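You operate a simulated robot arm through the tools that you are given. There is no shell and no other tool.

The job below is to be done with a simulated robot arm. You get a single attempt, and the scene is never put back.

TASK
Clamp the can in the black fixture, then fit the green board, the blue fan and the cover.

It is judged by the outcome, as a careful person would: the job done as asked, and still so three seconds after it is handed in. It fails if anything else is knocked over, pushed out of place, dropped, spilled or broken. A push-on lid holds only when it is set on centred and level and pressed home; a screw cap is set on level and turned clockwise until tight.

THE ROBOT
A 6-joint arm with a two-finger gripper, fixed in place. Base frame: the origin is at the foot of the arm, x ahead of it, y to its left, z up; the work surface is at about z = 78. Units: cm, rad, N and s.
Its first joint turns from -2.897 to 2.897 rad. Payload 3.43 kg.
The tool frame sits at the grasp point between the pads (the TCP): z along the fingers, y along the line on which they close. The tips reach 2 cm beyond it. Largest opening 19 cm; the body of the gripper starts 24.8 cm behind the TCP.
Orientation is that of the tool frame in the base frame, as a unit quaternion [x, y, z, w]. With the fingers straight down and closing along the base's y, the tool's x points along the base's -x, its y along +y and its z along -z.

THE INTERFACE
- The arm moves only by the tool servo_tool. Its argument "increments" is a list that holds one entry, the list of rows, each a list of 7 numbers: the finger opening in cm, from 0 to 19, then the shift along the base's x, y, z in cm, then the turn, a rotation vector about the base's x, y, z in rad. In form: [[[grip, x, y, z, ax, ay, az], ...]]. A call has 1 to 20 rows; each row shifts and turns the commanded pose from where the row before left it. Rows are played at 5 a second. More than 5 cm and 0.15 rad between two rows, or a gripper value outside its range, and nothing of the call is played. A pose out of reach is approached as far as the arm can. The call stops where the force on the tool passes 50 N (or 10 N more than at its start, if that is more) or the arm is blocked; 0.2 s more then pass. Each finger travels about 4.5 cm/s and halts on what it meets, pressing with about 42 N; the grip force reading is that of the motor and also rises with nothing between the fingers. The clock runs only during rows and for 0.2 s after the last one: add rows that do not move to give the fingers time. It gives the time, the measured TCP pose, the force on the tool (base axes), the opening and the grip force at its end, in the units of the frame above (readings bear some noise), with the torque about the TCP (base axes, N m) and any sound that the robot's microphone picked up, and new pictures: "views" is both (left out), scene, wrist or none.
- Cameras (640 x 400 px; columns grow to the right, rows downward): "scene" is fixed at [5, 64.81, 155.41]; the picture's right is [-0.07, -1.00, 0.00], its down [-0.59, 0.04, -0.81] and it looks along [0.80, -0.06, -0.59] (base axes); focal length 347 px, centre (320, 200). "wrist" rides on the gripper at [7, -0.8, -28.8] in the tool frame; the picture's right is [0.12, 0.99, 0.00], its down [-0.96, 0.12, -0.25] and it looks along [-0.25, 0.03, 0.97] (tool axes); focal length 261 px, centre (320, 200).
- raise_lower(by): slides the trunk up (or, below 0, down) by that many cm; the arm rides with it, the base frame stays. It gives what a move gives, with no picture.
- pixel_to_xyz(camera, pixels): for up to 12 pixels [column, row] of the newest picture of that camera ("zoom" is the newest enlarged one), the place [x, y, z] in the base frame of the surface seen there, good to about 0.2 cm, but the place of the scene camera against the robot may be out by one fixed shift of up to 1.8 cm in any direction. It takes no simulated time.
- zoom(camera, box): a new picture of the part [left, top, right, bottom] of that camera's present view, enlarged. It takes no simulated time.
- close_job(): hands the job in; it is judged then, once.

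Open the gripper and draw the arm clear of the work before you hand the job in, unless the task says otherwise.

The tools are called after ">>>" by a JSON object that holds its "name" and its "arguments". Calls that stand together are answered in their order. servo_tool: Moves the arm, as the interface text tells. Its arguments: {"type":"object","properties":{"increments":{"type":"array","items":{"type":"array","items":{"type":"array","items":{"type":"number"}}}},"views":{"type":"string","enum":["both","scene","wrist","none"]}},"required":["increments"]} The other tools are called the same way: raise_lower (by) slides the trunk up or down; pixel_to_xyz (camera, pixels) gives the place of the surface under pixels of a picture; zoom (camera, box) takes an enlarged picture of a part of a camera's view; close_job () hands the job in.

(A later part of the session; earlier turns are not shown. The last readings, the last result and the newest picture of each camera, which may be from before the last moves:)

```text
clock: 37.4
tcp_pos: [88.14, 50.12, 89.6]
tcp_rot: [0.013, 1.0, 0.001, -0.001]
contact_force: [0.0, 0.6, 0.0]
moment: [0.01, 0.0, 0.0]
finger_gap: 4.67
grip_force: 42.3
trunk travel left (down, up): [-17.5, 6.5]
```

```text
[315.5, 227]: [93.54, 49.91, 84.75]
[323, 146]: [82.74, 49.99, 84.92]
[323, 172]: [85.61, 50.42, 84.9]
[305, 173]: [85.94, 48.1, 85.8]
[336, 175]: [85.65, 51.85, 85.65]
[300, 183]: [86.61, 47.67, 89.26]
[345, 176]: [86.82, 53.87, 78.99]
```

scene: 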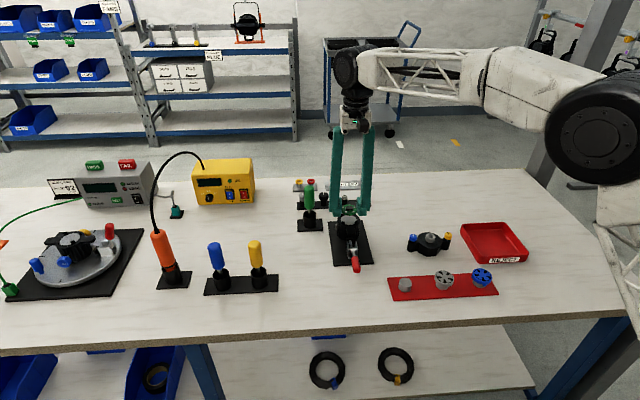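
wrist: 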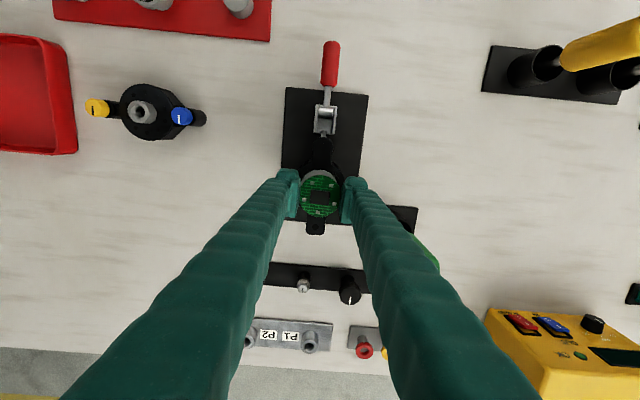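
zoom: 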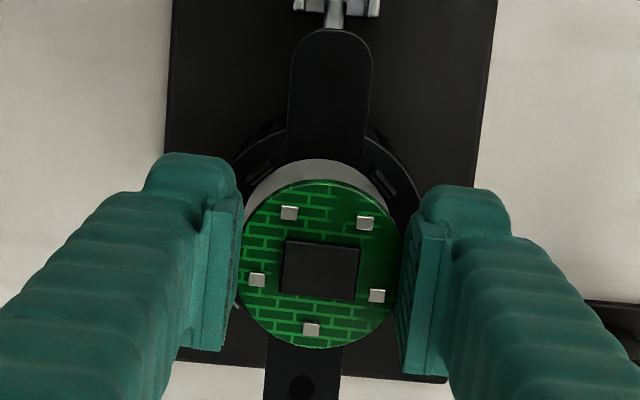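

Board centre (88.02, 50.18) versus can (87.93, 49.98): I shift (-0.09, -0.18) and lower to just above the prongs.

>>> {"name": "servo_tool", "arguments": {"increments": [[[4.3, -0.1, -0.18, -1, 0, 0, 0], [4.3, 0, 0, -1, 0, 0, 0], [4.3, 0, 0, 0, 0, 0, 0], [4.3, 0, 0, 0, 0, 0, 0]]]}}

>>> {"name": "zoom", "arguments": {"camera": "scene", "box": [325, 190, 375, 240]}}

>>> {"name": "zoom", "arguments": {"camera": "wrist", "box": [280, 150, 360, 230]}}

>>> {"name": "pixel_to_xyz", "arguments": {"camera": "wrist", "pixels": [[321, 176], [319, 216], [301.5, 196], [339.5, 197], [309, 183], [332, 209], [332, 183], [308, 208]]}}

```text
clock: 38.4
tcp_pos: [87.92, 49.88, 87.51]
tcp_rot: [0.013, 1.0, 0.0, -0.001]
contact_force: [-0.6, 0.4, -0.7]
moment: [0.01, -0.01, 0.01]
finger_gap: 4.63
grip_force: 41.8
trunk travel left (down, up): [-17.5, 6.5]
```

scene: 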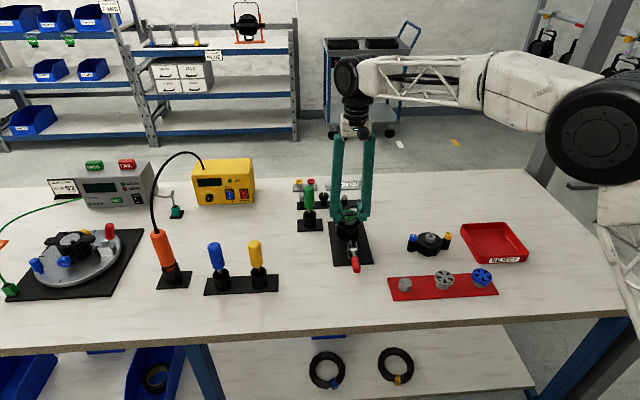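
wrist: 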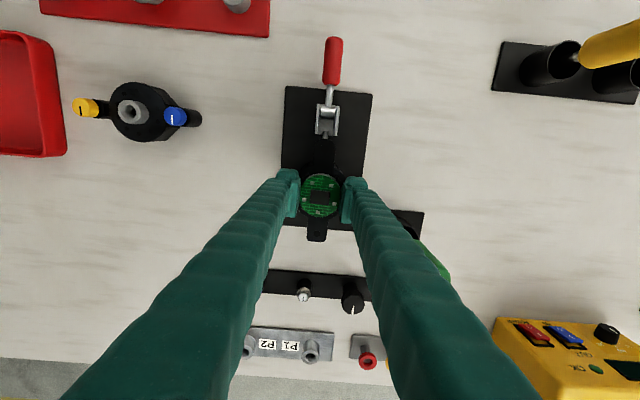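

```text
8.00 times, centred on (350, 215) of scene
```

zoom: 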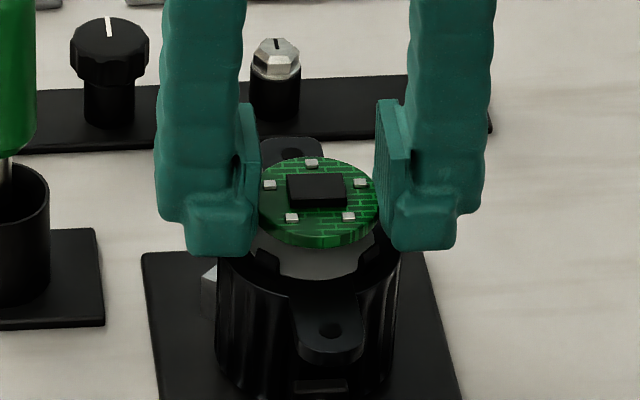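

```text
5.00 times, centred on (320, 190) of wrist
```

zoom: 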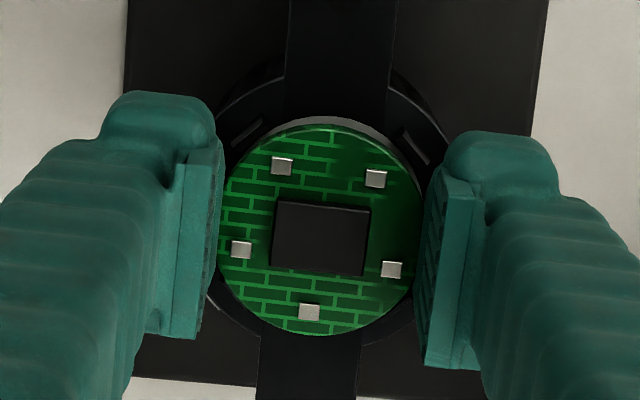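

```text
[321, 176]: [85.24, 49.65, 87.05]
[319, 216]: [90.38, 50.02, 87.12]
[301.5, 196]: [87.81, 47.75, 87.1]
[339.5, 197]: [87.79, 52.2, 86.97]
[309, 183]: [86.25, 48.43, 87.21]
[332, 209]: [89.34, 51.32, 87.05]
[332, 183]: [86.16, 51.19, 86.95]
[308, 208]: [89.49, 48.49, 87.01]
```

Board centre now (87.81, 49.9); I nudge (+0.1, +0.07) and lower 0.4 to bring it onto the prong tops, watching the force.

>>> {"name": "servo_tool", "arguments": {"increments": [[[4.3, 0.1, 0.07, 0, 0, 0, 0], [4.3, 0, 0, -0.2, 0, 0, 0], [4.3, 0, 0, -0.2, 0, 0, 0], [4.3, 0, 0, 0, 0, 0, 0]]]}}

>>> {"name": "zoom", "arguments": {"camera": "scene", "box": [325, 190, 375, 240]}}

>>> {"name": "zoom", "arguments": {"camera": "wrist", "box": [280, 150, 360, 230]}}

>>> {"name": "pixel_to_xyz", "arguments": {"camera": "wrist", "pixels": [[321, 176], [319, 216], [301.5, 196], [339.5, 197], [309, 183], [332, 209], [332, 183], [308, 208]]}}

```text
clock: 39.4
tcp_pos: [87.87, 49.96, 87.23]
tcp_rot: [0.013, 1.0, 0.002, -0.001]
contact_force: [0.6, 0.0, 0.2]
moment: [0.01, -0.04, 0.0]
finger_gap: 4.65
grip_force: 42.2
trunk travel left (down, up): [-17.5, 6.5]
```

scene: 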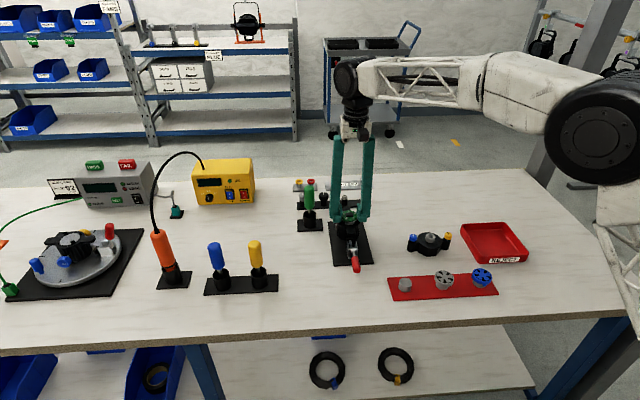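
wrist: 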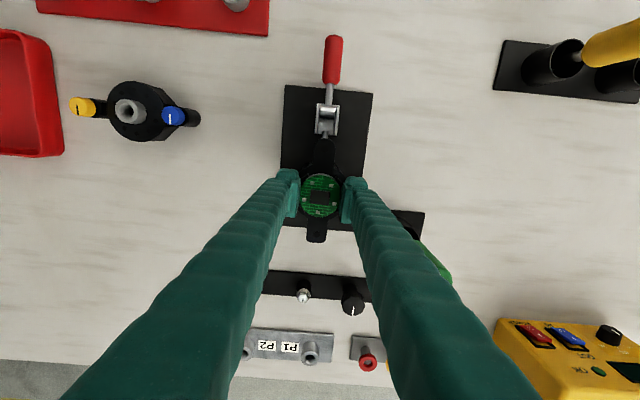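

```text
8.00 times, centred on (350, 215) of scene
```

zoom: 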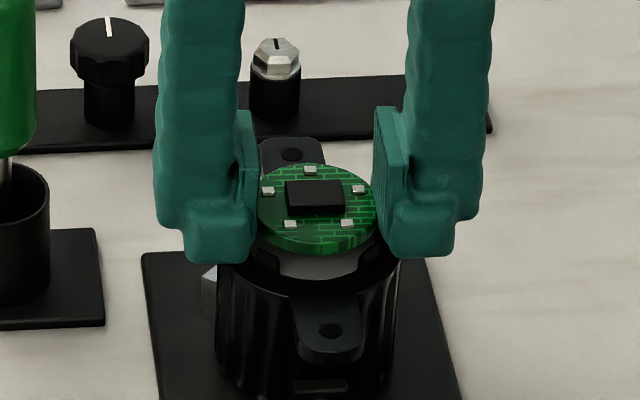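

```text
5.00 times, centred on (320, 190) of wrist
```

zoom: 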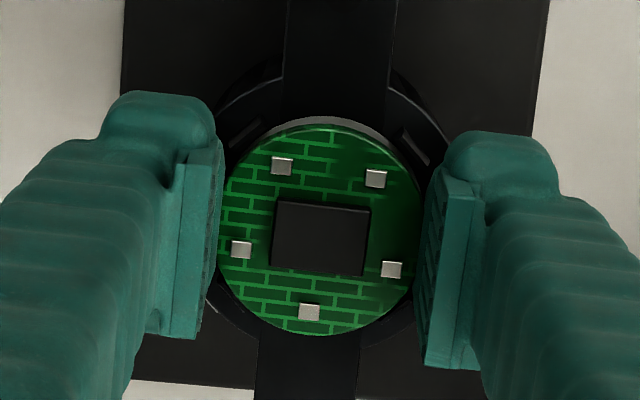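

```text
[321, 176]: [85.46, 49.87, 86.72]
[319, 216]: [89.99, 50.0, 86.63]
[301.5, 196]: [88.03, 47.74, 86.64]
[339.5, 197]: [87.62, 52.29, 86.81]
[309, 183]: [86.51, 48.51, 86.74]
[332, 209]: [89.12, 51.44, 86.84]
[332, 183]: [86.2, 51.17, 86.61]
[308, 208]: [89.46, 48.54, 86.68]
```

Centre reads (87.8, 49.97) and board top 86.7. I add +0.1 in x and lower in 0.15 steps until contact.

>>> {"name": "servo_tool", "arguments": {"increments": [[[4.3, 0.1, 0.02, -0.15, 0, 0, 0], [4.3, 0, 0, -0.15, 0, 0, 0], [4.3, 0, 0, 0, 0, 0, 0]]], "views": "wrist"}}

>>> {"name": "zoom", "arguments": {"camera": "wrist", "box": [280, 150, 360, 230]}}

>>> {"name": "zoom", "arguments": {"camera": "scene", "box": [330, 195, 370, 235]}}

>>> {"name": "pixel_to_xyz", "arguments": {"camera": "wrist", "pixels": [[321, 176], [319, 216], [301.5, 196], [339.5, 197], [309, 183], [332, 209], [332, 183], [308, 208]]}}

```text
clock: 40.2
tcp_pos: [88.01, 50.03, 86.95]
tcp_rot: [0.013, 1.0, 0.001, -0.001]
contact_force: [0.4, -0.4, -1.6]
moment: [0.01, -0.01, 0.03]
finger_gap: 4.64
grip_force: 42.0
trunk travel left (down, up): [-17.5, 6.5]
```

wrist: 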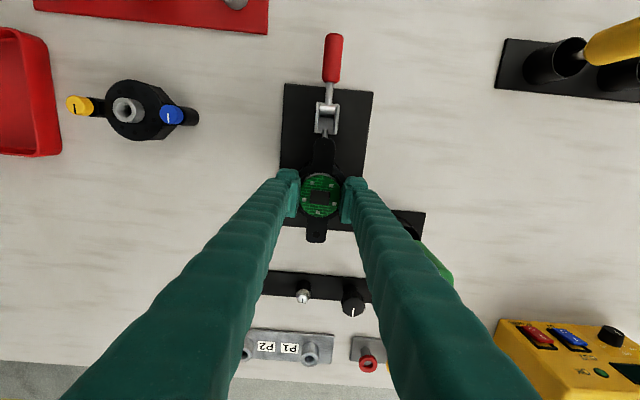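

```text
5.00 times, centred on (320, 190) of wrist
```

zoom: 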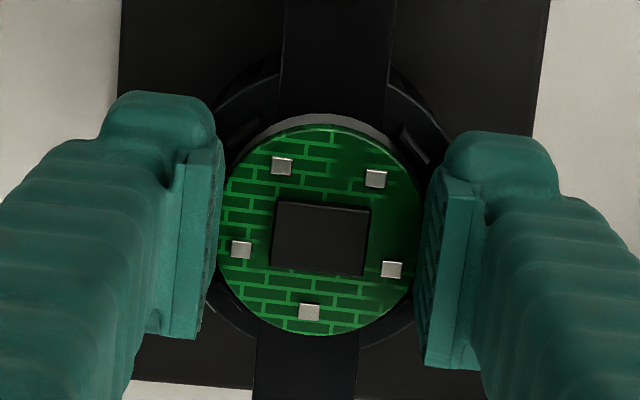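

```text
10.00 times, centred on (350, 215) of scene
```

zoom: 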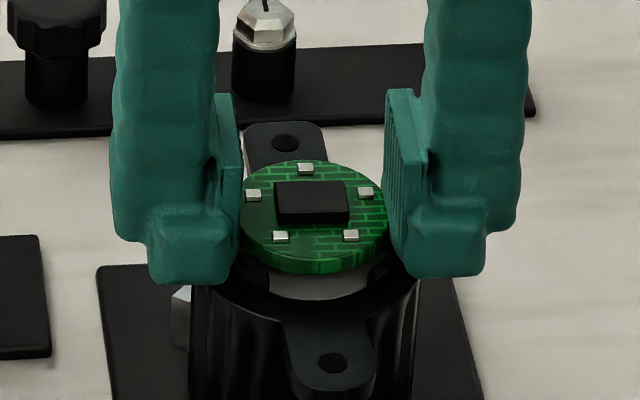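

```text
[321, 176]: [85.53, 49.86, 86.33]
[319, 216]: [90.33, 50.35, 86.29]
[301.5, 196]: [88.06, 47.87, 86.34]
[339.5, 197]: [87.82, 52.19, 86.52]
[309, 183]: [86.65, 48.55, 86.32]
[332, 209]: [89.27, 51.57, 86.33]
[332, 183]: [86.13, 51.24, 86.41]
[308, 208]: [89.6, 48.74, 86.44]
```

Centre is (87.92, 50.03), top 86.35, still free. I keep lowering in 0.1 steps.

>>> {"name": "servo_tool", "arguments": {"increments": [[[4.3, 0, -0.03, -0.1, 0, 0, 0], [4.3, 0, 0, -0.1, 0, 0, 0], [4.3, 0, 0, 0, 0, 0, 0]]], "views": "scene"}}

>>> {"name": "zoom", "arguments": {"camera": "scene", "box": [330, 195, 370, 235]}}

```text
clock: 41.0
tcp_pos: [88.06, 49.99, 86.76]
tcp_rot: [0.013, 1.0, 0.001, -0.001]
contact_force: [0.0, 2.1, 3.8]
moment: [0.02, -0.04, 0.04]
finger_gap: 4.63
grip_force: 41.7
trunk travel left (down, up): [-17.5, 6.5]
```

scene: 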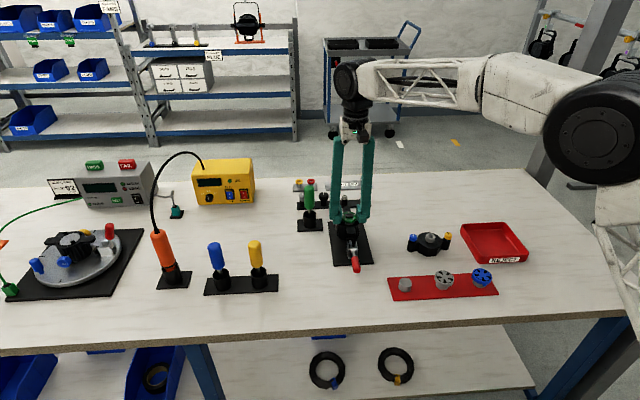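

```text
10.00 times, centred on (350, 215) of scene
```

zoom: 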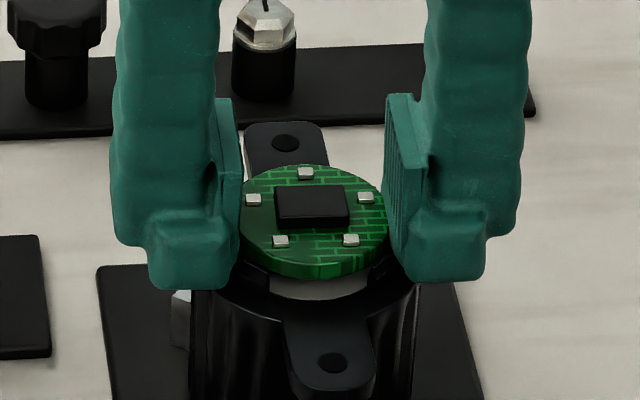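

Light contact now (3.8 N): the tips rest on the can ring and the board's lower edge is inside the prong tops. I open gently to let it settle.

>>> {"name": "servo_tool", "arguments": {"increments": [[[4.9, 0, 0, 0, 0, 0, 0], [5.4, 0, 0, 0, 0, 0, 0], [5.8, 0, 0, 0, 0, 0, 0], [5.8, 0, 0, 0, 0, 0, 0]]]}}

>>> {"name": "zoom", "arguments": {"camera": "scene", "box": [330, 195, 370, 235]}}

>>> {"name": "zoom", "arguments": {"camera": "wrist", "box": [280, 150, 360, 230]}}

>>> {"name": "pixel_to_xyz", "arguments": {"camera": "wrist", "pixels": [[321, 177], [319, 214], [303, 196], [338, 197], [309, 183], [332, 209], [332, 183], [308, 208]]}}

```text
clock: 42.0
tcp_pos: [88.07, 49.94, 86.69]
tcp_rot: [0.013, 1.0, 0.001, -0.001]
contact_force: [-0.7, 0.5, -0.4]
moment: [0.01, 0.0, -0.01]
finger_gap: 5.82
grip_force: 0.1
trunk travel left (down, up): [-17.5, 6.5]
```

scene: 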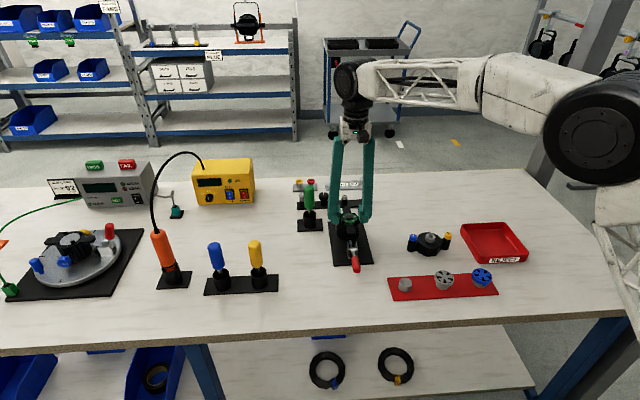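
wrist: 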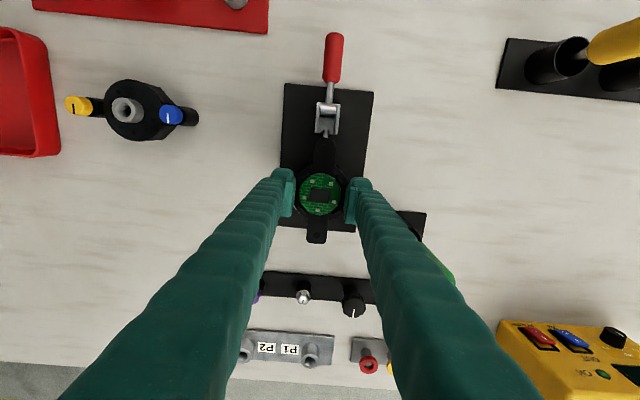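

```text
10.00 times, centred on (350, 215) of scene
```

zoom: 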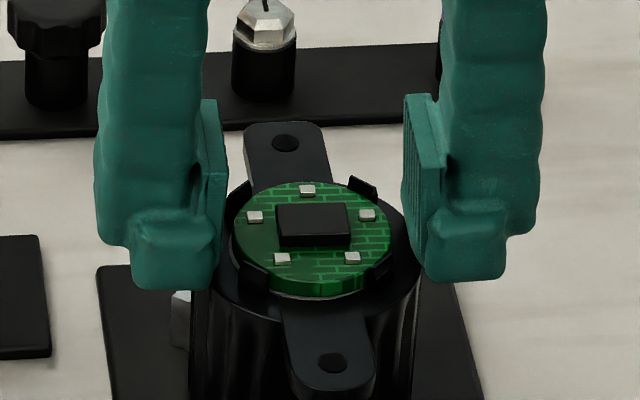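

```text
5.00 times, centred on (320, 190) of wrist
```

zoom: 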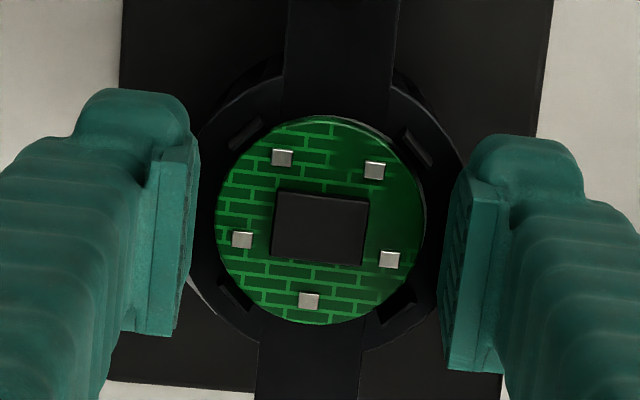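

```text
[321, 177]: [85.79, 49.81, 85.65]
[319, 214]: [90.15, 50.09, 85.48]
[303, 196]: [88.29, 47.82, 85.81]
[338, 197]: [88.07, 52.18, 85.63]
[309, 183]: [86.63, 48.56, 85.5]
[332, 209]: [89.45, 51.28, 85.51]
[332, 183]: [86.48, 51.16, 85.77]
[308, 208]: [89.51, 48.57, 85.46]
```

The board has dropped between the prongs. I open wider and rise to check whether it is fully seated, comparing with the thickness (bare stand now visible).

>>> {"name": "servo_tool", "arguments": {"increments": [[[7, 0, 0, 0, 0, 0, 0], [8, 0, 0, 0, 0, 0, 0], [8, 0, 0, 2, 0, 0, 0], [8, 0, 0, 3, 0, 0, 0], [8, -2, 0, 2, 0, 0, 0], [8, -2, 0, 0, 0, 0, 0], [8, 0, 0, 0, 0, 0, 0]]]}}

>>> {"name": "zoom", "arguments": {"camera": "scene", "box": [330, 195, 370, 235]}}

>>> {"name": "zoom", "arguments": {"camera": "wrist", "box": [280, 170, 360, 250]}}

>>> {"name": "pixel_to_xyz", "arguments": {"camera": "scene", "pixels": [[405, 281], [403, 282], [407, 281], [349, 217], [343, 217], [357, 219], [346, 212], [351, 222]]}}

```text
clock: 43.6
tcp_pos: [84.18, 49.95, 93.87]
tcp_rot: [0.013, 1.0, 0.001, -0.001]
contact_force: [-1.2, -0.1, -0.3]
moment: [-0.02, 0.0, 0.0]
finger_gap: 8.02
grip_force: 0.1
trunk travel left (down, up): [-17.5, 6.5]
```

scene: 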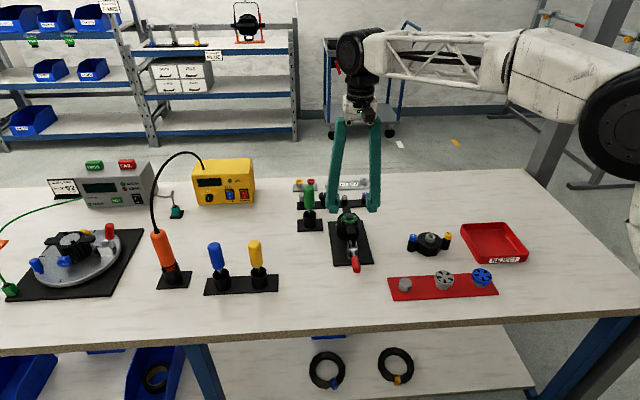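
wrist: 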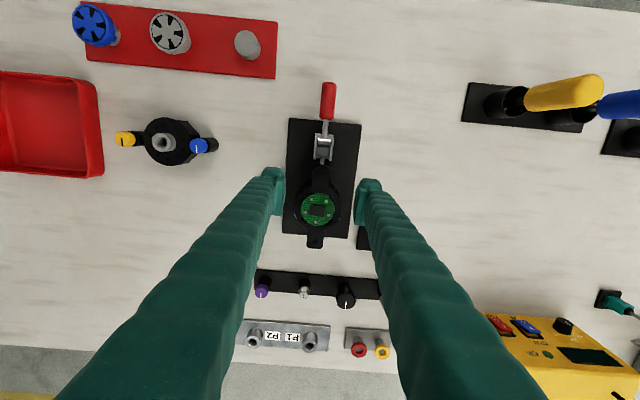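

```text
10.00 times, centred on (350, 215) of scene
```

zoom: 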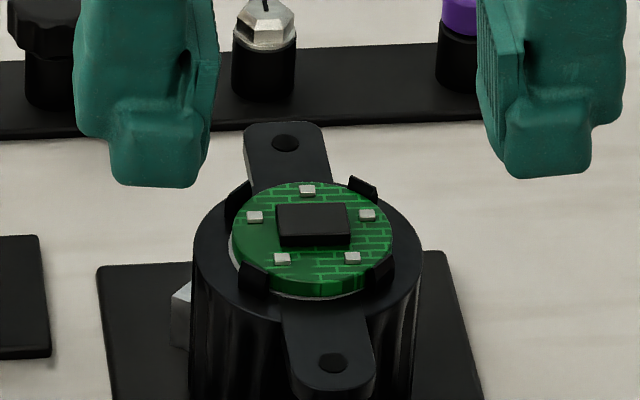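

```text
5.00 times, centred on (320, 210) of wrist
```

zoom: 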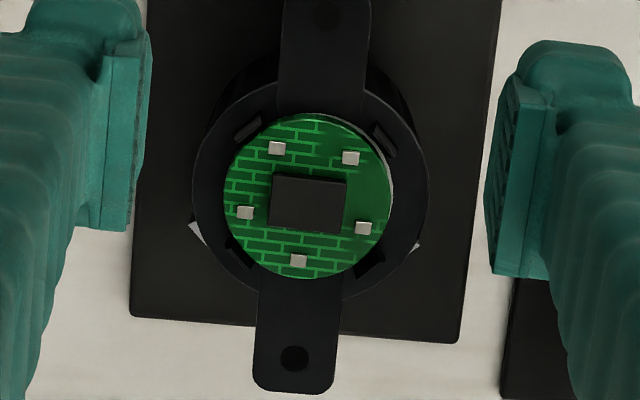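

```text
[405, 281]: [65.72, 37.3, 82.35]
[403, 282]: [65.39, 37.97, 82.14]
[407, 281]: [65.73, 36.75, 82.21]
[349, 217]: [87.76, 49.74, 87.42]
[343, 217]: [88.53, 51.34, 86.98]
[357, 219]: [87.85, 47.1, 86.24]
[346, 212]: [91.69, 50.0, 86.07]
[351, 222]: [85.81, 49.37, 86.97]
```

I check the bare stand's height and the seated board's top through the wrist view.

>>> {"name": "pixel_to_xyz", "arguments": {"camera": "wrist", "pixels": [[247, 43], [244, 45], [250, 46], [306, 203], [330, 205], [318, 197], [310, 219], [325, 220], [328, 198], [319, 209], [316, 243], [300, 212]]}}

```text
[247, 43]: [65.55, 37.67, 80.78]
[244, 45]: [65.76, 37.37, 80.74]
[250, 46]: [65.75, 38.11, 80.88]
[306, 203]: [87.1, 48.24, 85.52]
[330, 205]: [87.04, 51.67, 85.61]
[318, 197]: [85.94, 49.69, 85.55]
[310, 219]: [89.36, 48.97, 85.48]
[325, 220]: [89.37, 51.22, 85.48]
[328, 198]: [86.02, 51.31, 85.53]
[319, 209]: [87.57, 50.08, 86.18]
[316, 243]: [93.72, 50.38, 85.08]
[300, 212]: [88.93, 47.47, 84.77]
```

Stand top 80.8 and board thickness ≈0.75: the board's top at 85.5 all round means it is seated and level. Now I travel to the blue fan.

>>> {"name": "servo_tool", "arguments": {"increments": [[[8, -2.09, -3.71, 0, 0, 0, 0], [8, -2.09, -3.71, 0, 0, 0, 0], [8, -2.09, -3.71, 0, 0, 0, 0.025], [8, -2.09, -3.71, 0, 0, 0, 0], [8, -2.09, -3.71, 0, 0, 0, 0], [8, -2.09, -3.71, 0, 0, 0, 0], [8, -2.09, -3.71, 0, 0, 0, 0], [8, -2.09, -3.71, -1, 0, 0, 0], [8, -2.09, -3.71, -1.5, 0, 0, 0], [8, 0, 0, -2, 0, 0, 0], [8, 0, 0, 0, 0, 0, 0]]]}}

>>> {"name": "zoom", "arguments": {"camera": "wrist", "box": [260, 130, 380, 230]}}

>>> {"name": "zoom", "arguments": {"camera": "scene", "box": [440, 240, 520, 310]}}

```text
clock: 46.0
tcp_pos: [65.32, 16.61, 89.28]
tcp_rot: [0.001, 1.0, 0.0, -0.001]
contact_force: [-0.1, -0.1, -0.3]
moment: [0.0, 0.0, 0.03]
finger_gap: 8.02
grip_force: 0.0
trunk travel left (down, up): [-17.5, 6.5]
```

scene: 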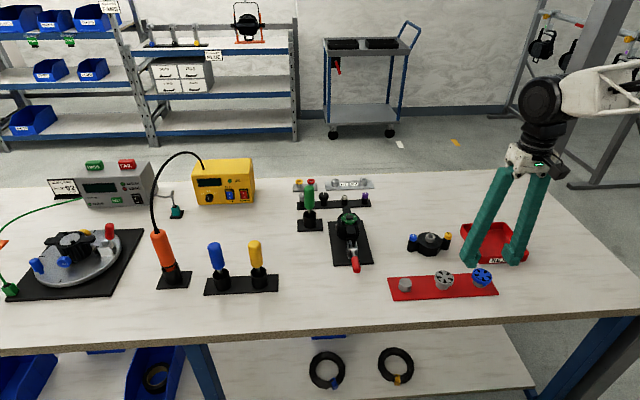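
wrist: 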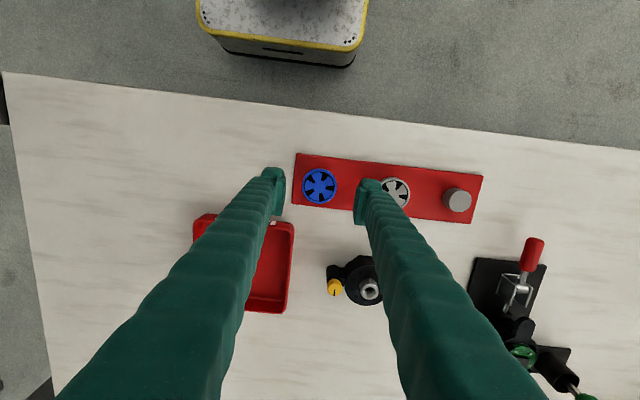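

```text
4.00 times, centred on (320, 180) of wrist
```

zoom: 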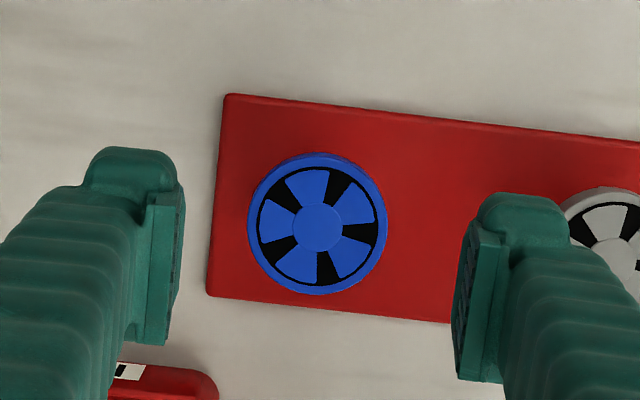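

```text
5.71 times, centred on (480, 275) of scene
```

zoom: 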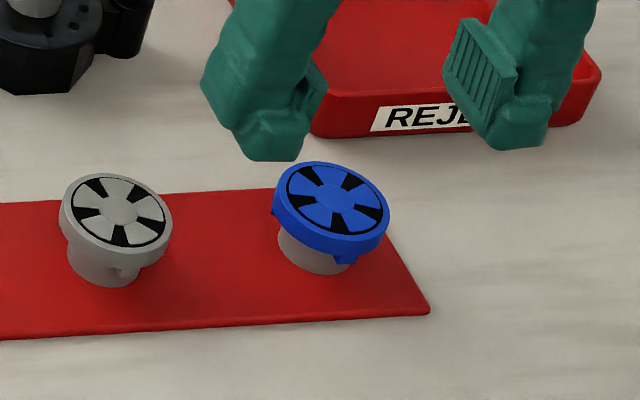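

I measure the fan's centre and the tray's near edge to make sure the left finger clears it.

>>> {"name": "pixel_to_xyz", "arguments": {"camera": "wrist", "pixels": [[320, 171], [319, 202], [303.5, 186.5], [335.5, 187], [308.5, 176], [330.5, 197], [331, 176], [308, 197], [319.5, 186], [205, 217], [285, 224], [270, 222]]}}

```text
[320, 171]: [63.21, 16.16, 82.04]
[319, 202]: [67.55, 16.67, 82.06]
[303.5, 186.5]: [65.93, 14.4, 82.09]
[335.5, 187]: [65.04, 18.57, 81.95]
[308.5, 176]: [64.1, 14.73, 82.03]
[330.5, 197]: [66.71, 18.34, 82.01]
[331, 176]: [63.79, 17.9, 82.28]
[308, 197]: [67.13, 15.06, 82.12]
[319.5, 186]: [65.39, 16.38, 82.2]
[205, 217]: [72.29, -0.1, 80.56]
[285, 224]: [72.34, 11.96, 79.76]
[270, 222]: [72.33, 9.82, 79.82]
```

Fan centre (65.41, 16.5), tray edge at x 72.3 is clear. I lower to TCP z ≈82.0 and close on the fan rim.

>>> {"name": "servo_tool", "arguments": {"increments": [[[8, 0.08, -0.1, -3, 0, 0, 0], [8, 0, 0, -2.8, 0, 0, 0], [8, 0, 0, -1.5, 0, 0, 0], [7.5, 0, 0, 0, 0, 0, 0], [6.5, 0, 0, 0, 0, 0, 0], [5.6, 0, 0, 0, 0, 0, 0], [5, 0, 0, 0, 0, 0, 0], [4.5, 0, 0, 0, 0, 0, 0], [4.3, 0, 0, 0, 0, 0, 0], [4.3, 0, 0, 0, 0, 0, 0]]]}}

>>> {"name": "zoom", "arguments": {"camera": "scene", "box": [440, 240, 520, 310]}}

>>> {"name": "zoom", "arguments": {"camera": "wrist", "box": [260, 130, 380, 230]}}

```text
clock: 48.2
tcp_pos: [65.36, 16.43, 81.97]
tcp_rot: [0.001, 1.0, 0.001, -0.001]
contact_force: [0.6, -0.1, -0.1]
moment: [0.0, -0.01, 0.02]
finger_gap: 4.7
grip_force: 42.3
trunk travel left (down, up): [-17.5, 6.5]
```

scene: 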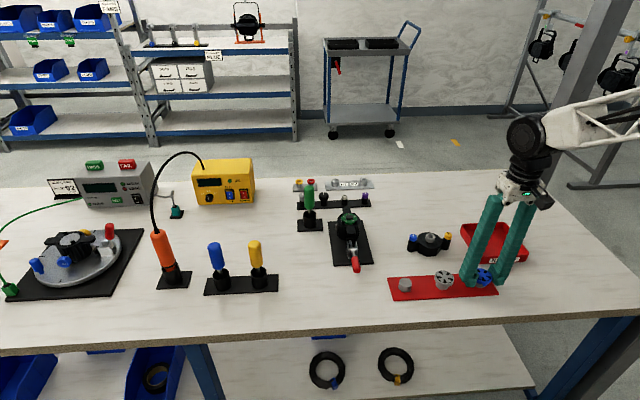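
wrist: 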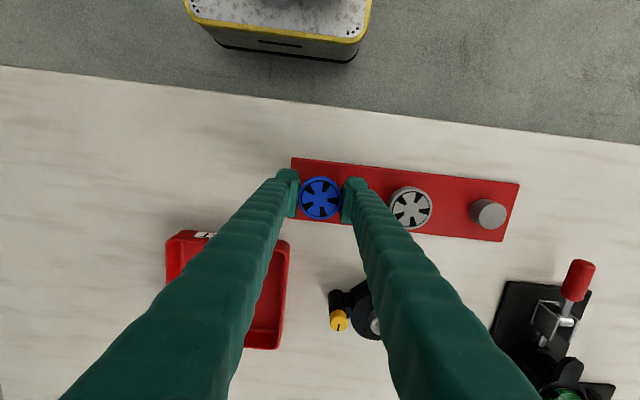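

```text
5.71 times, centred on (480, 275) of scene
```

zoom: 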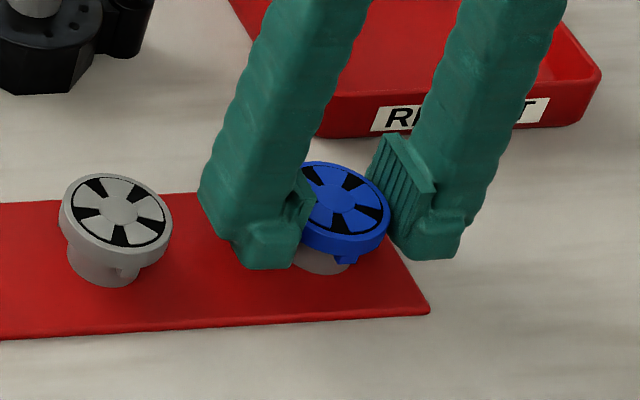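

```text
4.00 times, centred on (320, 180) of wrist
```

zoom: 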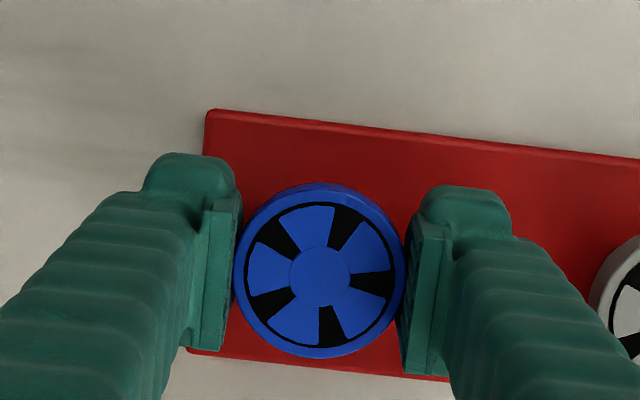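

Firm grip at gap 4.7. I lift and check the fan is level in the grip.

>>> {"name": "servo_tool", "arguments": {"increments": [[[4.3, 0, 0, 0.3, 0, 0, 0], [4.3, 0, 0, 0.7, 0, 0, 0], [4.3, 0, 0, 2, 0, 0, 0], [4.3, 0, 0, 3, 0, 0, 0], [4.3, 0, 0, 0, 0, 0, 0]]]}}

>>> {"name": "zoom", "arguments": {"camera": "scene", "box": [450, 230, 520, 300]}}

>>> {"name": "pixel_to_xyz", "arguments": {"camera": "wrist", "pixels": [[321, 178], [319, 216], [301.5, 199], [339, 199], [309, 185], [332, 211], [332, 185], [308, 210], [320, 198]]}}

>>> {"name": "zoom", "arguments": {"camera": "wrist", "box": [280, 150, 360, 230]}}

```text
clock: 49.4
tcp_pos: [65.46, 16.47, 88.05]
tcp_rot: [0.002, 1.0, 0.001, -0.001]
contact_force: [-0.7, 0.5, -0.6]
moment: [0.02, 0.0, 0.01]
finger_gap: 4.69
grip_force: 41.9
trunk travel left (down, up): [-17.5, 6.5]
```

scene: 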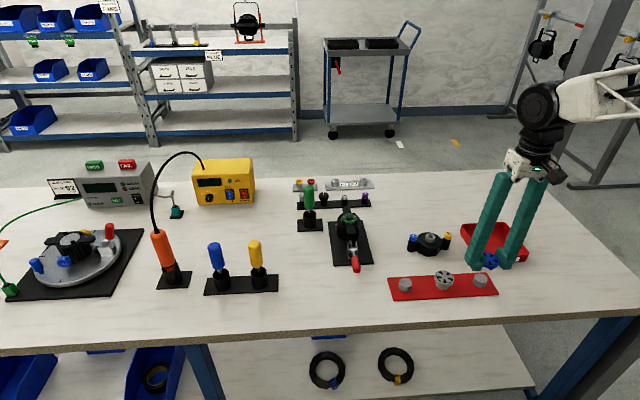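
wrist: 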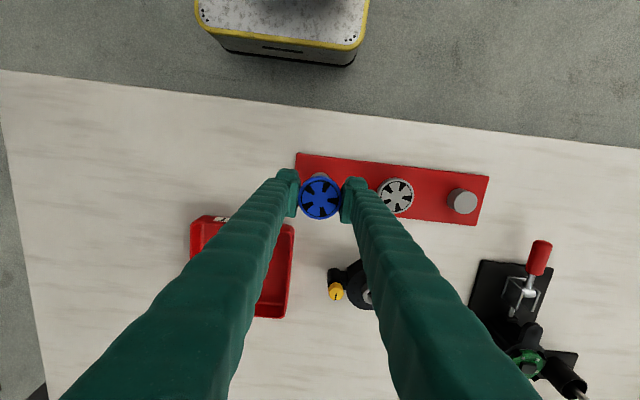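

```text
5.71 times, centred on (485, 265) of scene
```

zoom: 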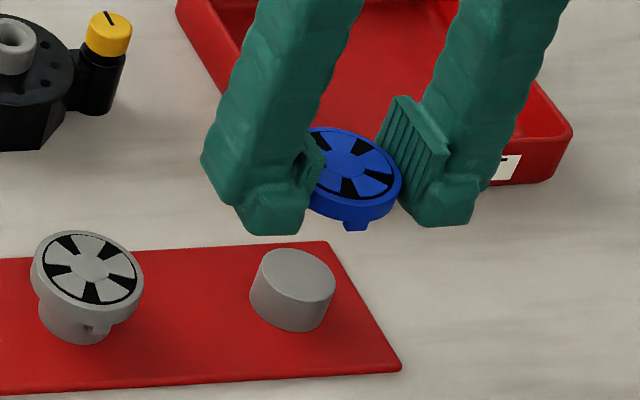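

```text
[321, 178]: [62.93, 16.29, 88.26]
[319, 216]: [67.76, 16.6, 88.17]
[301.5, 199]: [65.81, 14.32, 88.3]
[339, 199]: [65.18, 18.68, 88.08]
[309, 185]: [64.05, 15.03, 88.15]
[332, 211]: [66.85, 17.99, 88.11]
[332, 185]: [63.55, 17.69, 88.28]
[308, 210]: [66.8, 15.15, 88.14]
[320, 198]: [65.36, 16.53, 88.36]
```

```text
5.00 times, centred on (320, 190) of wrist
```

zoom: 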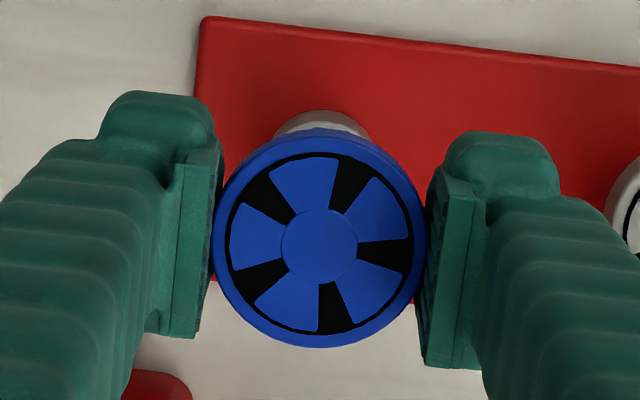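

I query the foot bottom in the scene view to know the fan's height.

>>> {"name": "pixel_to_xyz", "arguments": {"camera": "scene", "pixels": [[491, 269.5], [491, 268.7], [491, 266.5], [491, 264.5], [490.5, 258.5], [497, 264]]}}

>>> {"name": "zoom", "arguments": {"camera": "scene", "box": [474, 245, 509, 280]}}

```text
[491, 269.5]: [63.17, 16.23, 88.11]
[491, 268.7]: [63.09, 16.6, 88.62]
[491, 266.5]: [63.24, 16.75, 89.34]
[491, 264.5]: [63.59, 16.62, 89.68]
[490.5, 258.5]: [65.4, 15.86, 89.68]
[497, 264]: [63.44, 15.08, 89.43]
```

```text
11.43 times, centred on (492, 262) of scene
```

zoom: 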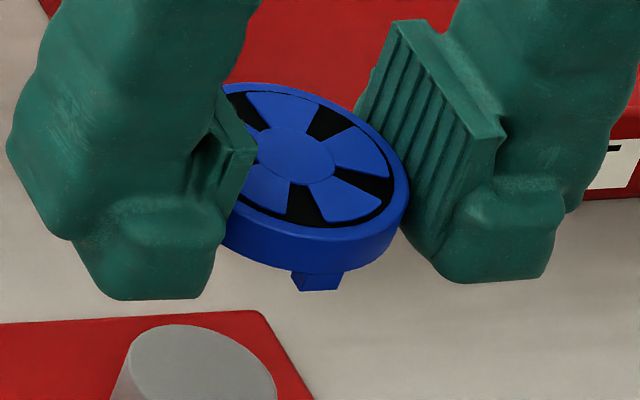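

Fan height ≈1.7 with feet ≈0.45 above the finger tips, so it can be set down fully. I carry it over the can.

>>> {"name": "servo_tool", "arguments": {"increments": [[[4.3, 0, 0, 3.5, 0, 0, 0], [4.3, 2.26, 3.35, 0.4, 0, 0, 0], [4.3, 2.26, 3.35, 0, 0, 0, 0], [4.3, 2.26, 3.35, 0, 0, 0, 0], [4.3, 2.26, 3.35, 0, 0, 0, -0.025], [4.3, 2.26, 3.35, 0, 0, 0, 0], [4.3, 2.26, 3.35, 0, 0, 0, 0], [4.3, 2.26, 3.35, 0, 0, 0, 0], [4.3, 2.26, 3.35, 0, 0, 0, 0], [4.3, 2.26, 3.35, 0, 0, 0, 0], [4.3, 2.26, 3.35, 0, 0, 0, 0], [4.3, 0, 0, 0, 0, 0, 0], [4.3, 0, 0, -2, 0, 0, 0], [4.3, 0, 0, -1, 0, 0, 0], [4.3, 0, 0, 0, 0, 0, 0]]]}}

>>> {"name": "zoom", "arguments": {"camera": "scene", "box": [325, 185, 375, 235]}}

>>> {"name": "zoom", "arguments": {"camera": "wrist", "box": [280, 150, 360, 230]}}

>>> {"name": "pixel_to_xyz", "arguments": {"camera": "wrist", "pixels": [[321, 178], [319, 216], [301.5, 199], [339, 199], [309, 185], [332, 211], [332, 185], [308, 210], [320, 198]]}}

```text
clock: 52.6
tcp_pos: [87.91, 50.03, 88.94]
tcp_rot: [0.014, 1.0, 0.001, 0.0]
contact_force: [-0.6, -0.4, 0.3]
moment: [0.03, 0.02, -0.02]
finger_gap: 4.68
grip_force: 41.9
trunk travel left (down, up): [-17.5, 6.5]
```

scene: 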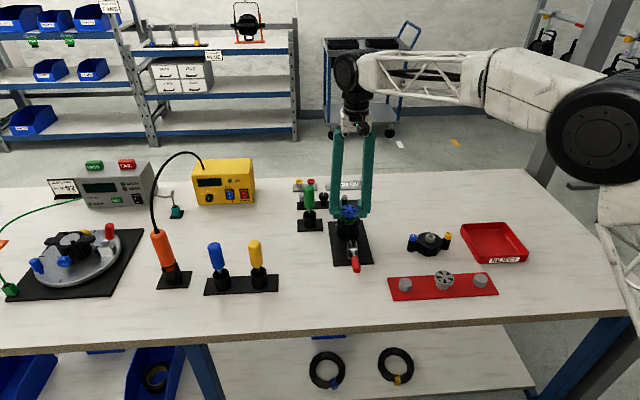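
wrist: 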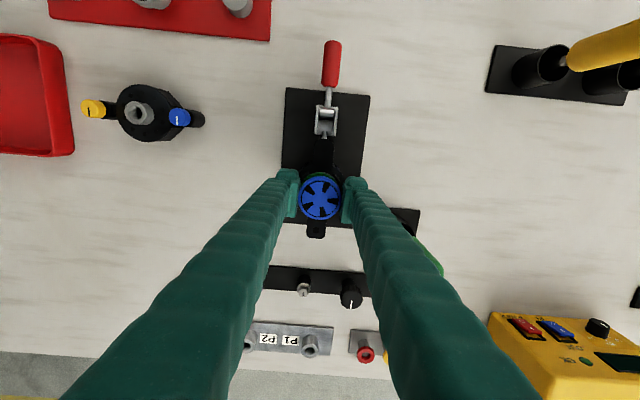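

```text
8.00 times, centred on (350, 210) of scene
```

zoom: 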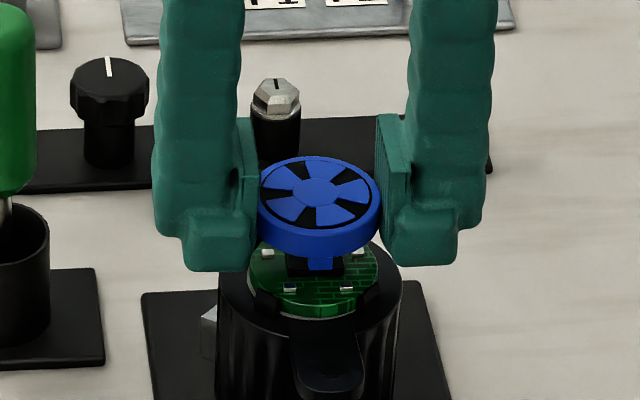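

```text
5.00 times, centred on (320, 190) of wrist
```

zoom: 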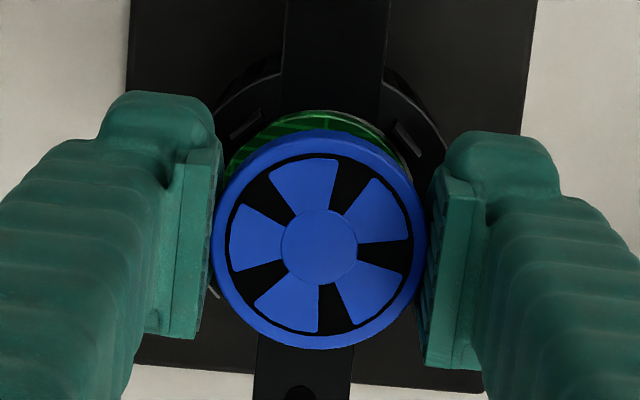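

```text
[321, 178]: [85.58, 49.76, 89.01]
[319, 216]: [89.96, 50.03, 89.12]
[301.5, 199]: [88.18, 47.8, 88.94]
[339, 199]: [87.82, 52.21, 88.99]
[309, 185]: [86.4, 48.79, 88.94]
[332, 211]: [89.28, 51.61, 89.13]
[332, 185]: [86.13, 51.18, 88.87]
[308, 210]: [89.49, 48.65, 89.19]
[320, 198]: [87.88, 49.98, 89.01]
```

Fan centre ≈ (87.82, 50.03) over the board's (87.92, 50.0). I shift +0.1 in x and lower toward contact.

>>> {"name": "servo_tool", "arguments": {"increments": [[[4.3, 0.1, -0.02, -0.6, 0, 0, 0], [4.3, 0, 0, -0.5, 0, 0, 0], [4.3, 0, 0, -0.3, 0, 0, 0], [4.3, 0, 0, 0, 0, 0, 0]]]}}

>>> {"name": "zoom", "arguments": {"camera": "scene", "box": [330, 195, 370, 235]}}

>>> {"name": "pixel_to_xyz", "arguments": {"camera": "wrist", "pixels": [[321, 178], [319, 216], [301.5, 199], [339, 199], [309, 185], [332, 211], [332, 185], [308, 210], [320, 198]]}}

```text
clock: 53.6
tcp_pos: [88.03, 49.96, 87.47]
tcp_rot: [0.012, 1.0, 0.0, -0.001]
contact_force: [0.0, 0.4, -0.2]
moment: [0.0, -0.03, -0.05]
finger_gap: 4.68
grip_force: 41.3
trunk travel left (down, up): [-17.5, 6.5]
```

scene: 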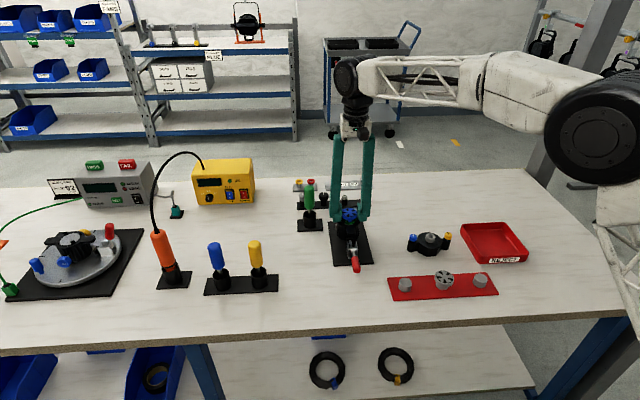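
wrist: 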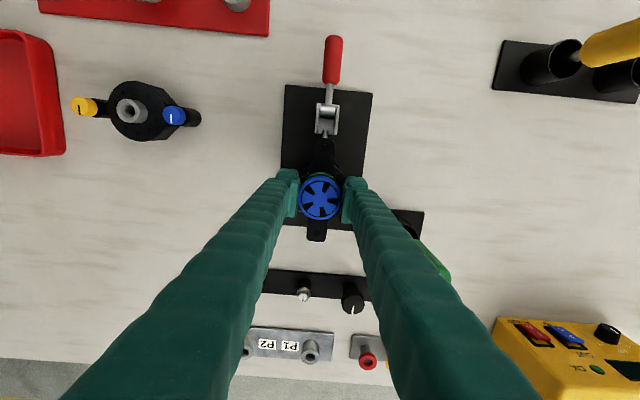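

```text
10.00 times, centred on (350, 215) of scene
```

zoom: 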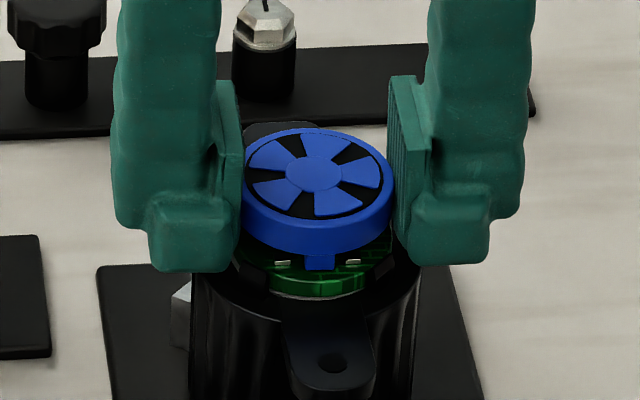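

```text
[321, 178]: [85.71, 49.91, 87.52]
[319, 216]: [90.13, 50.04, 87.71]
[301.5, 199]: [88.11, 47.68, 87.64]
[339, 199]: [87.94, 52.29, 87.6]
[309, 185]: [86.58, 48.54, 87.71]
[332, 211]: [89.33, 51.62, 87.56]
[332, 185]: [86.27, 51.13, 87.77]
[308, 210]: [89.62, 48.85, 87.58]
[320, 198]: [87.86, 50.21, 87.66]
```

Centred at (87.93, 50.0), foot ≈0.4 above the board. I lower in small steps until contact.

>>> {"name": "servo_tool", "arguments": {"increments": [[[4.3, 0, 0, -0.15, 0, 0, 0], [4.3, 0, 0, -0.1, 0, 0, 0], [4.3, 0, 0, -0.1, 0, 0, 0], [4.3, 0, 0, 0, 0, 0, 0]]], "views": "scene"}}

>>> {"name": "zoom", "arguments": {"camera": "scene", "box": [330, 195, 370, 235]}}

```text
clock: 54.6
tcp_pos: [88.08, 49.99, 87.22]
tcp_rot: [0.012, 1.0, 0.001, -0.001]
contact_force: [1.0, -0.8, 11.0]
moment: [0.0, -0.02, -0.01]
finger_gap: 4.65
grip_force: 41.9
trunk travel left (down, up): [-17.5, 6.5]
```

scene: 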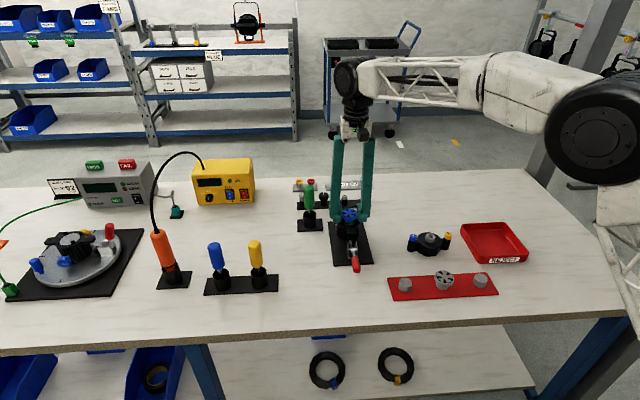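

```text
10.00 times, centred on (350, 215) of scene
```

zoom: 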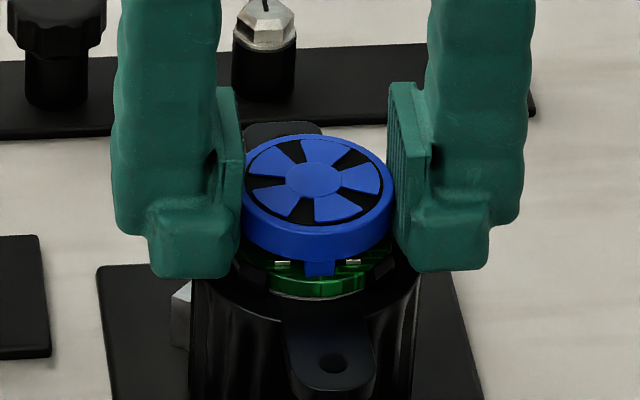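

Contact at 11 N with the feet on the board. I release gently.

>>> {"name": "servo_tool", "arguments": {"increments": [[[4.9, 0, 0, 0, 0, 0, 0], [5.4, 0, 0, 0, 0, 0, 0], [6, 0, 0, 0, 0, 0, 0], [7, 0, 0, 0, 0, 0, 0], [8, 0, 0, 0, 0, 0, 0], [8, 0, 0, 0, 0, 0, 0]]]}}

>>> {"name": "zoom", "arguments": {"camera": "scene", "box": [330, 195, 370, 235]}}

>>> {"name": "zoom", "arguments": {"camera": "wrist", "box": [280, 150, 360, 230]}}

>>> {"name": "pixel_to_xyz", "arguments": {"camera": "wrist", "pixels": [[321, 179], [319, 214], [303, 198], [338, 199], [309, 185], [332, 211], [332, 185], [308, 210], [320, 198]]}}

```text
clock: 56.0
tcp_pos: [87.98, 50.0, 87.05]
tcp_rot: [0.013, 1.0, 0.0, -0.001]
contact_force: [0.9, -1.3, 0.1]
moment: [0.03, -0.01, 0.03]
finger_gap: 7.99
grip_force: 0.0
trunk travel left (down, up): [-17.5, 6.5]
```

scene: 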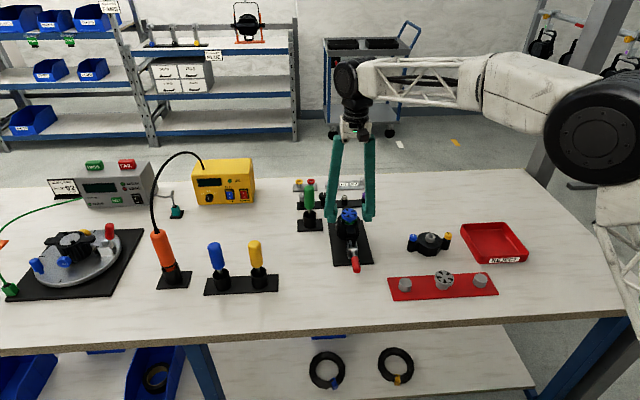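
wrist: 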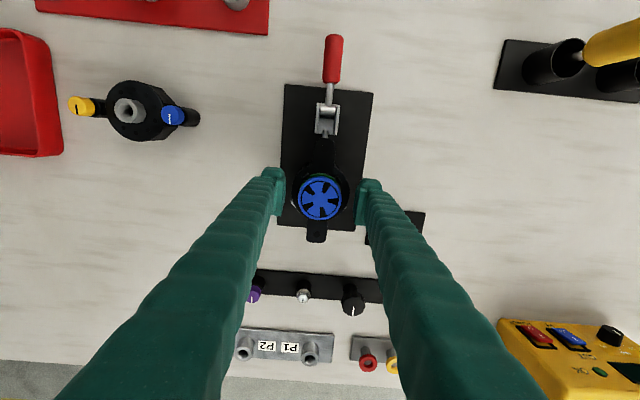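

```text
10.00 times, centred on (350, 215) of scene
```

zoom: 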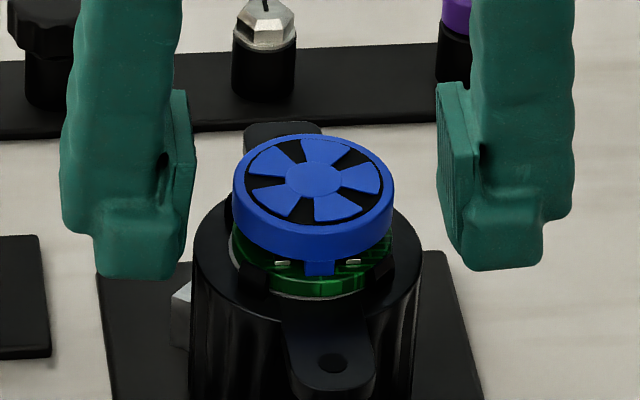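

```text
5.00 times, centred on (320, 190) of wrist
```

zoom: 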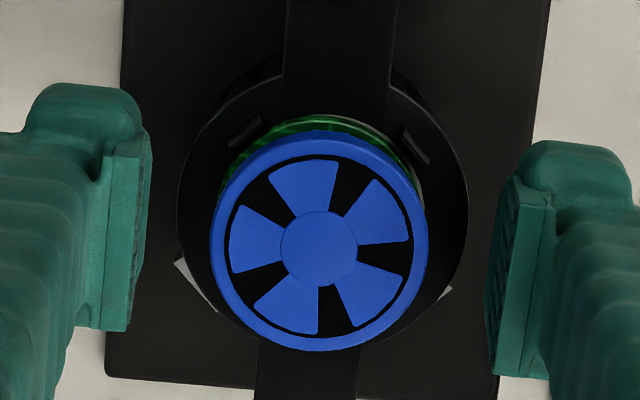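

```text
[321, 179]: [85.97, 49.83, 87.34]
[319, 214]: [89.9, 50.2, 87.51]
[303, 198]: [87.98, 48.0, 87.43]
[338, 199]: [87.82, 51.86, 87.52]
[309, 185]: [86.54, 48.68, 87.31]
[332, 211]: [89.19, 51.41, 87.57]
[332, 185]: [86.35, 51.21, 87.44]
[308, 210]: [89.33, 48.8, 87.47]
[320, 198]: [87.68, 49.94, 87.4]
```

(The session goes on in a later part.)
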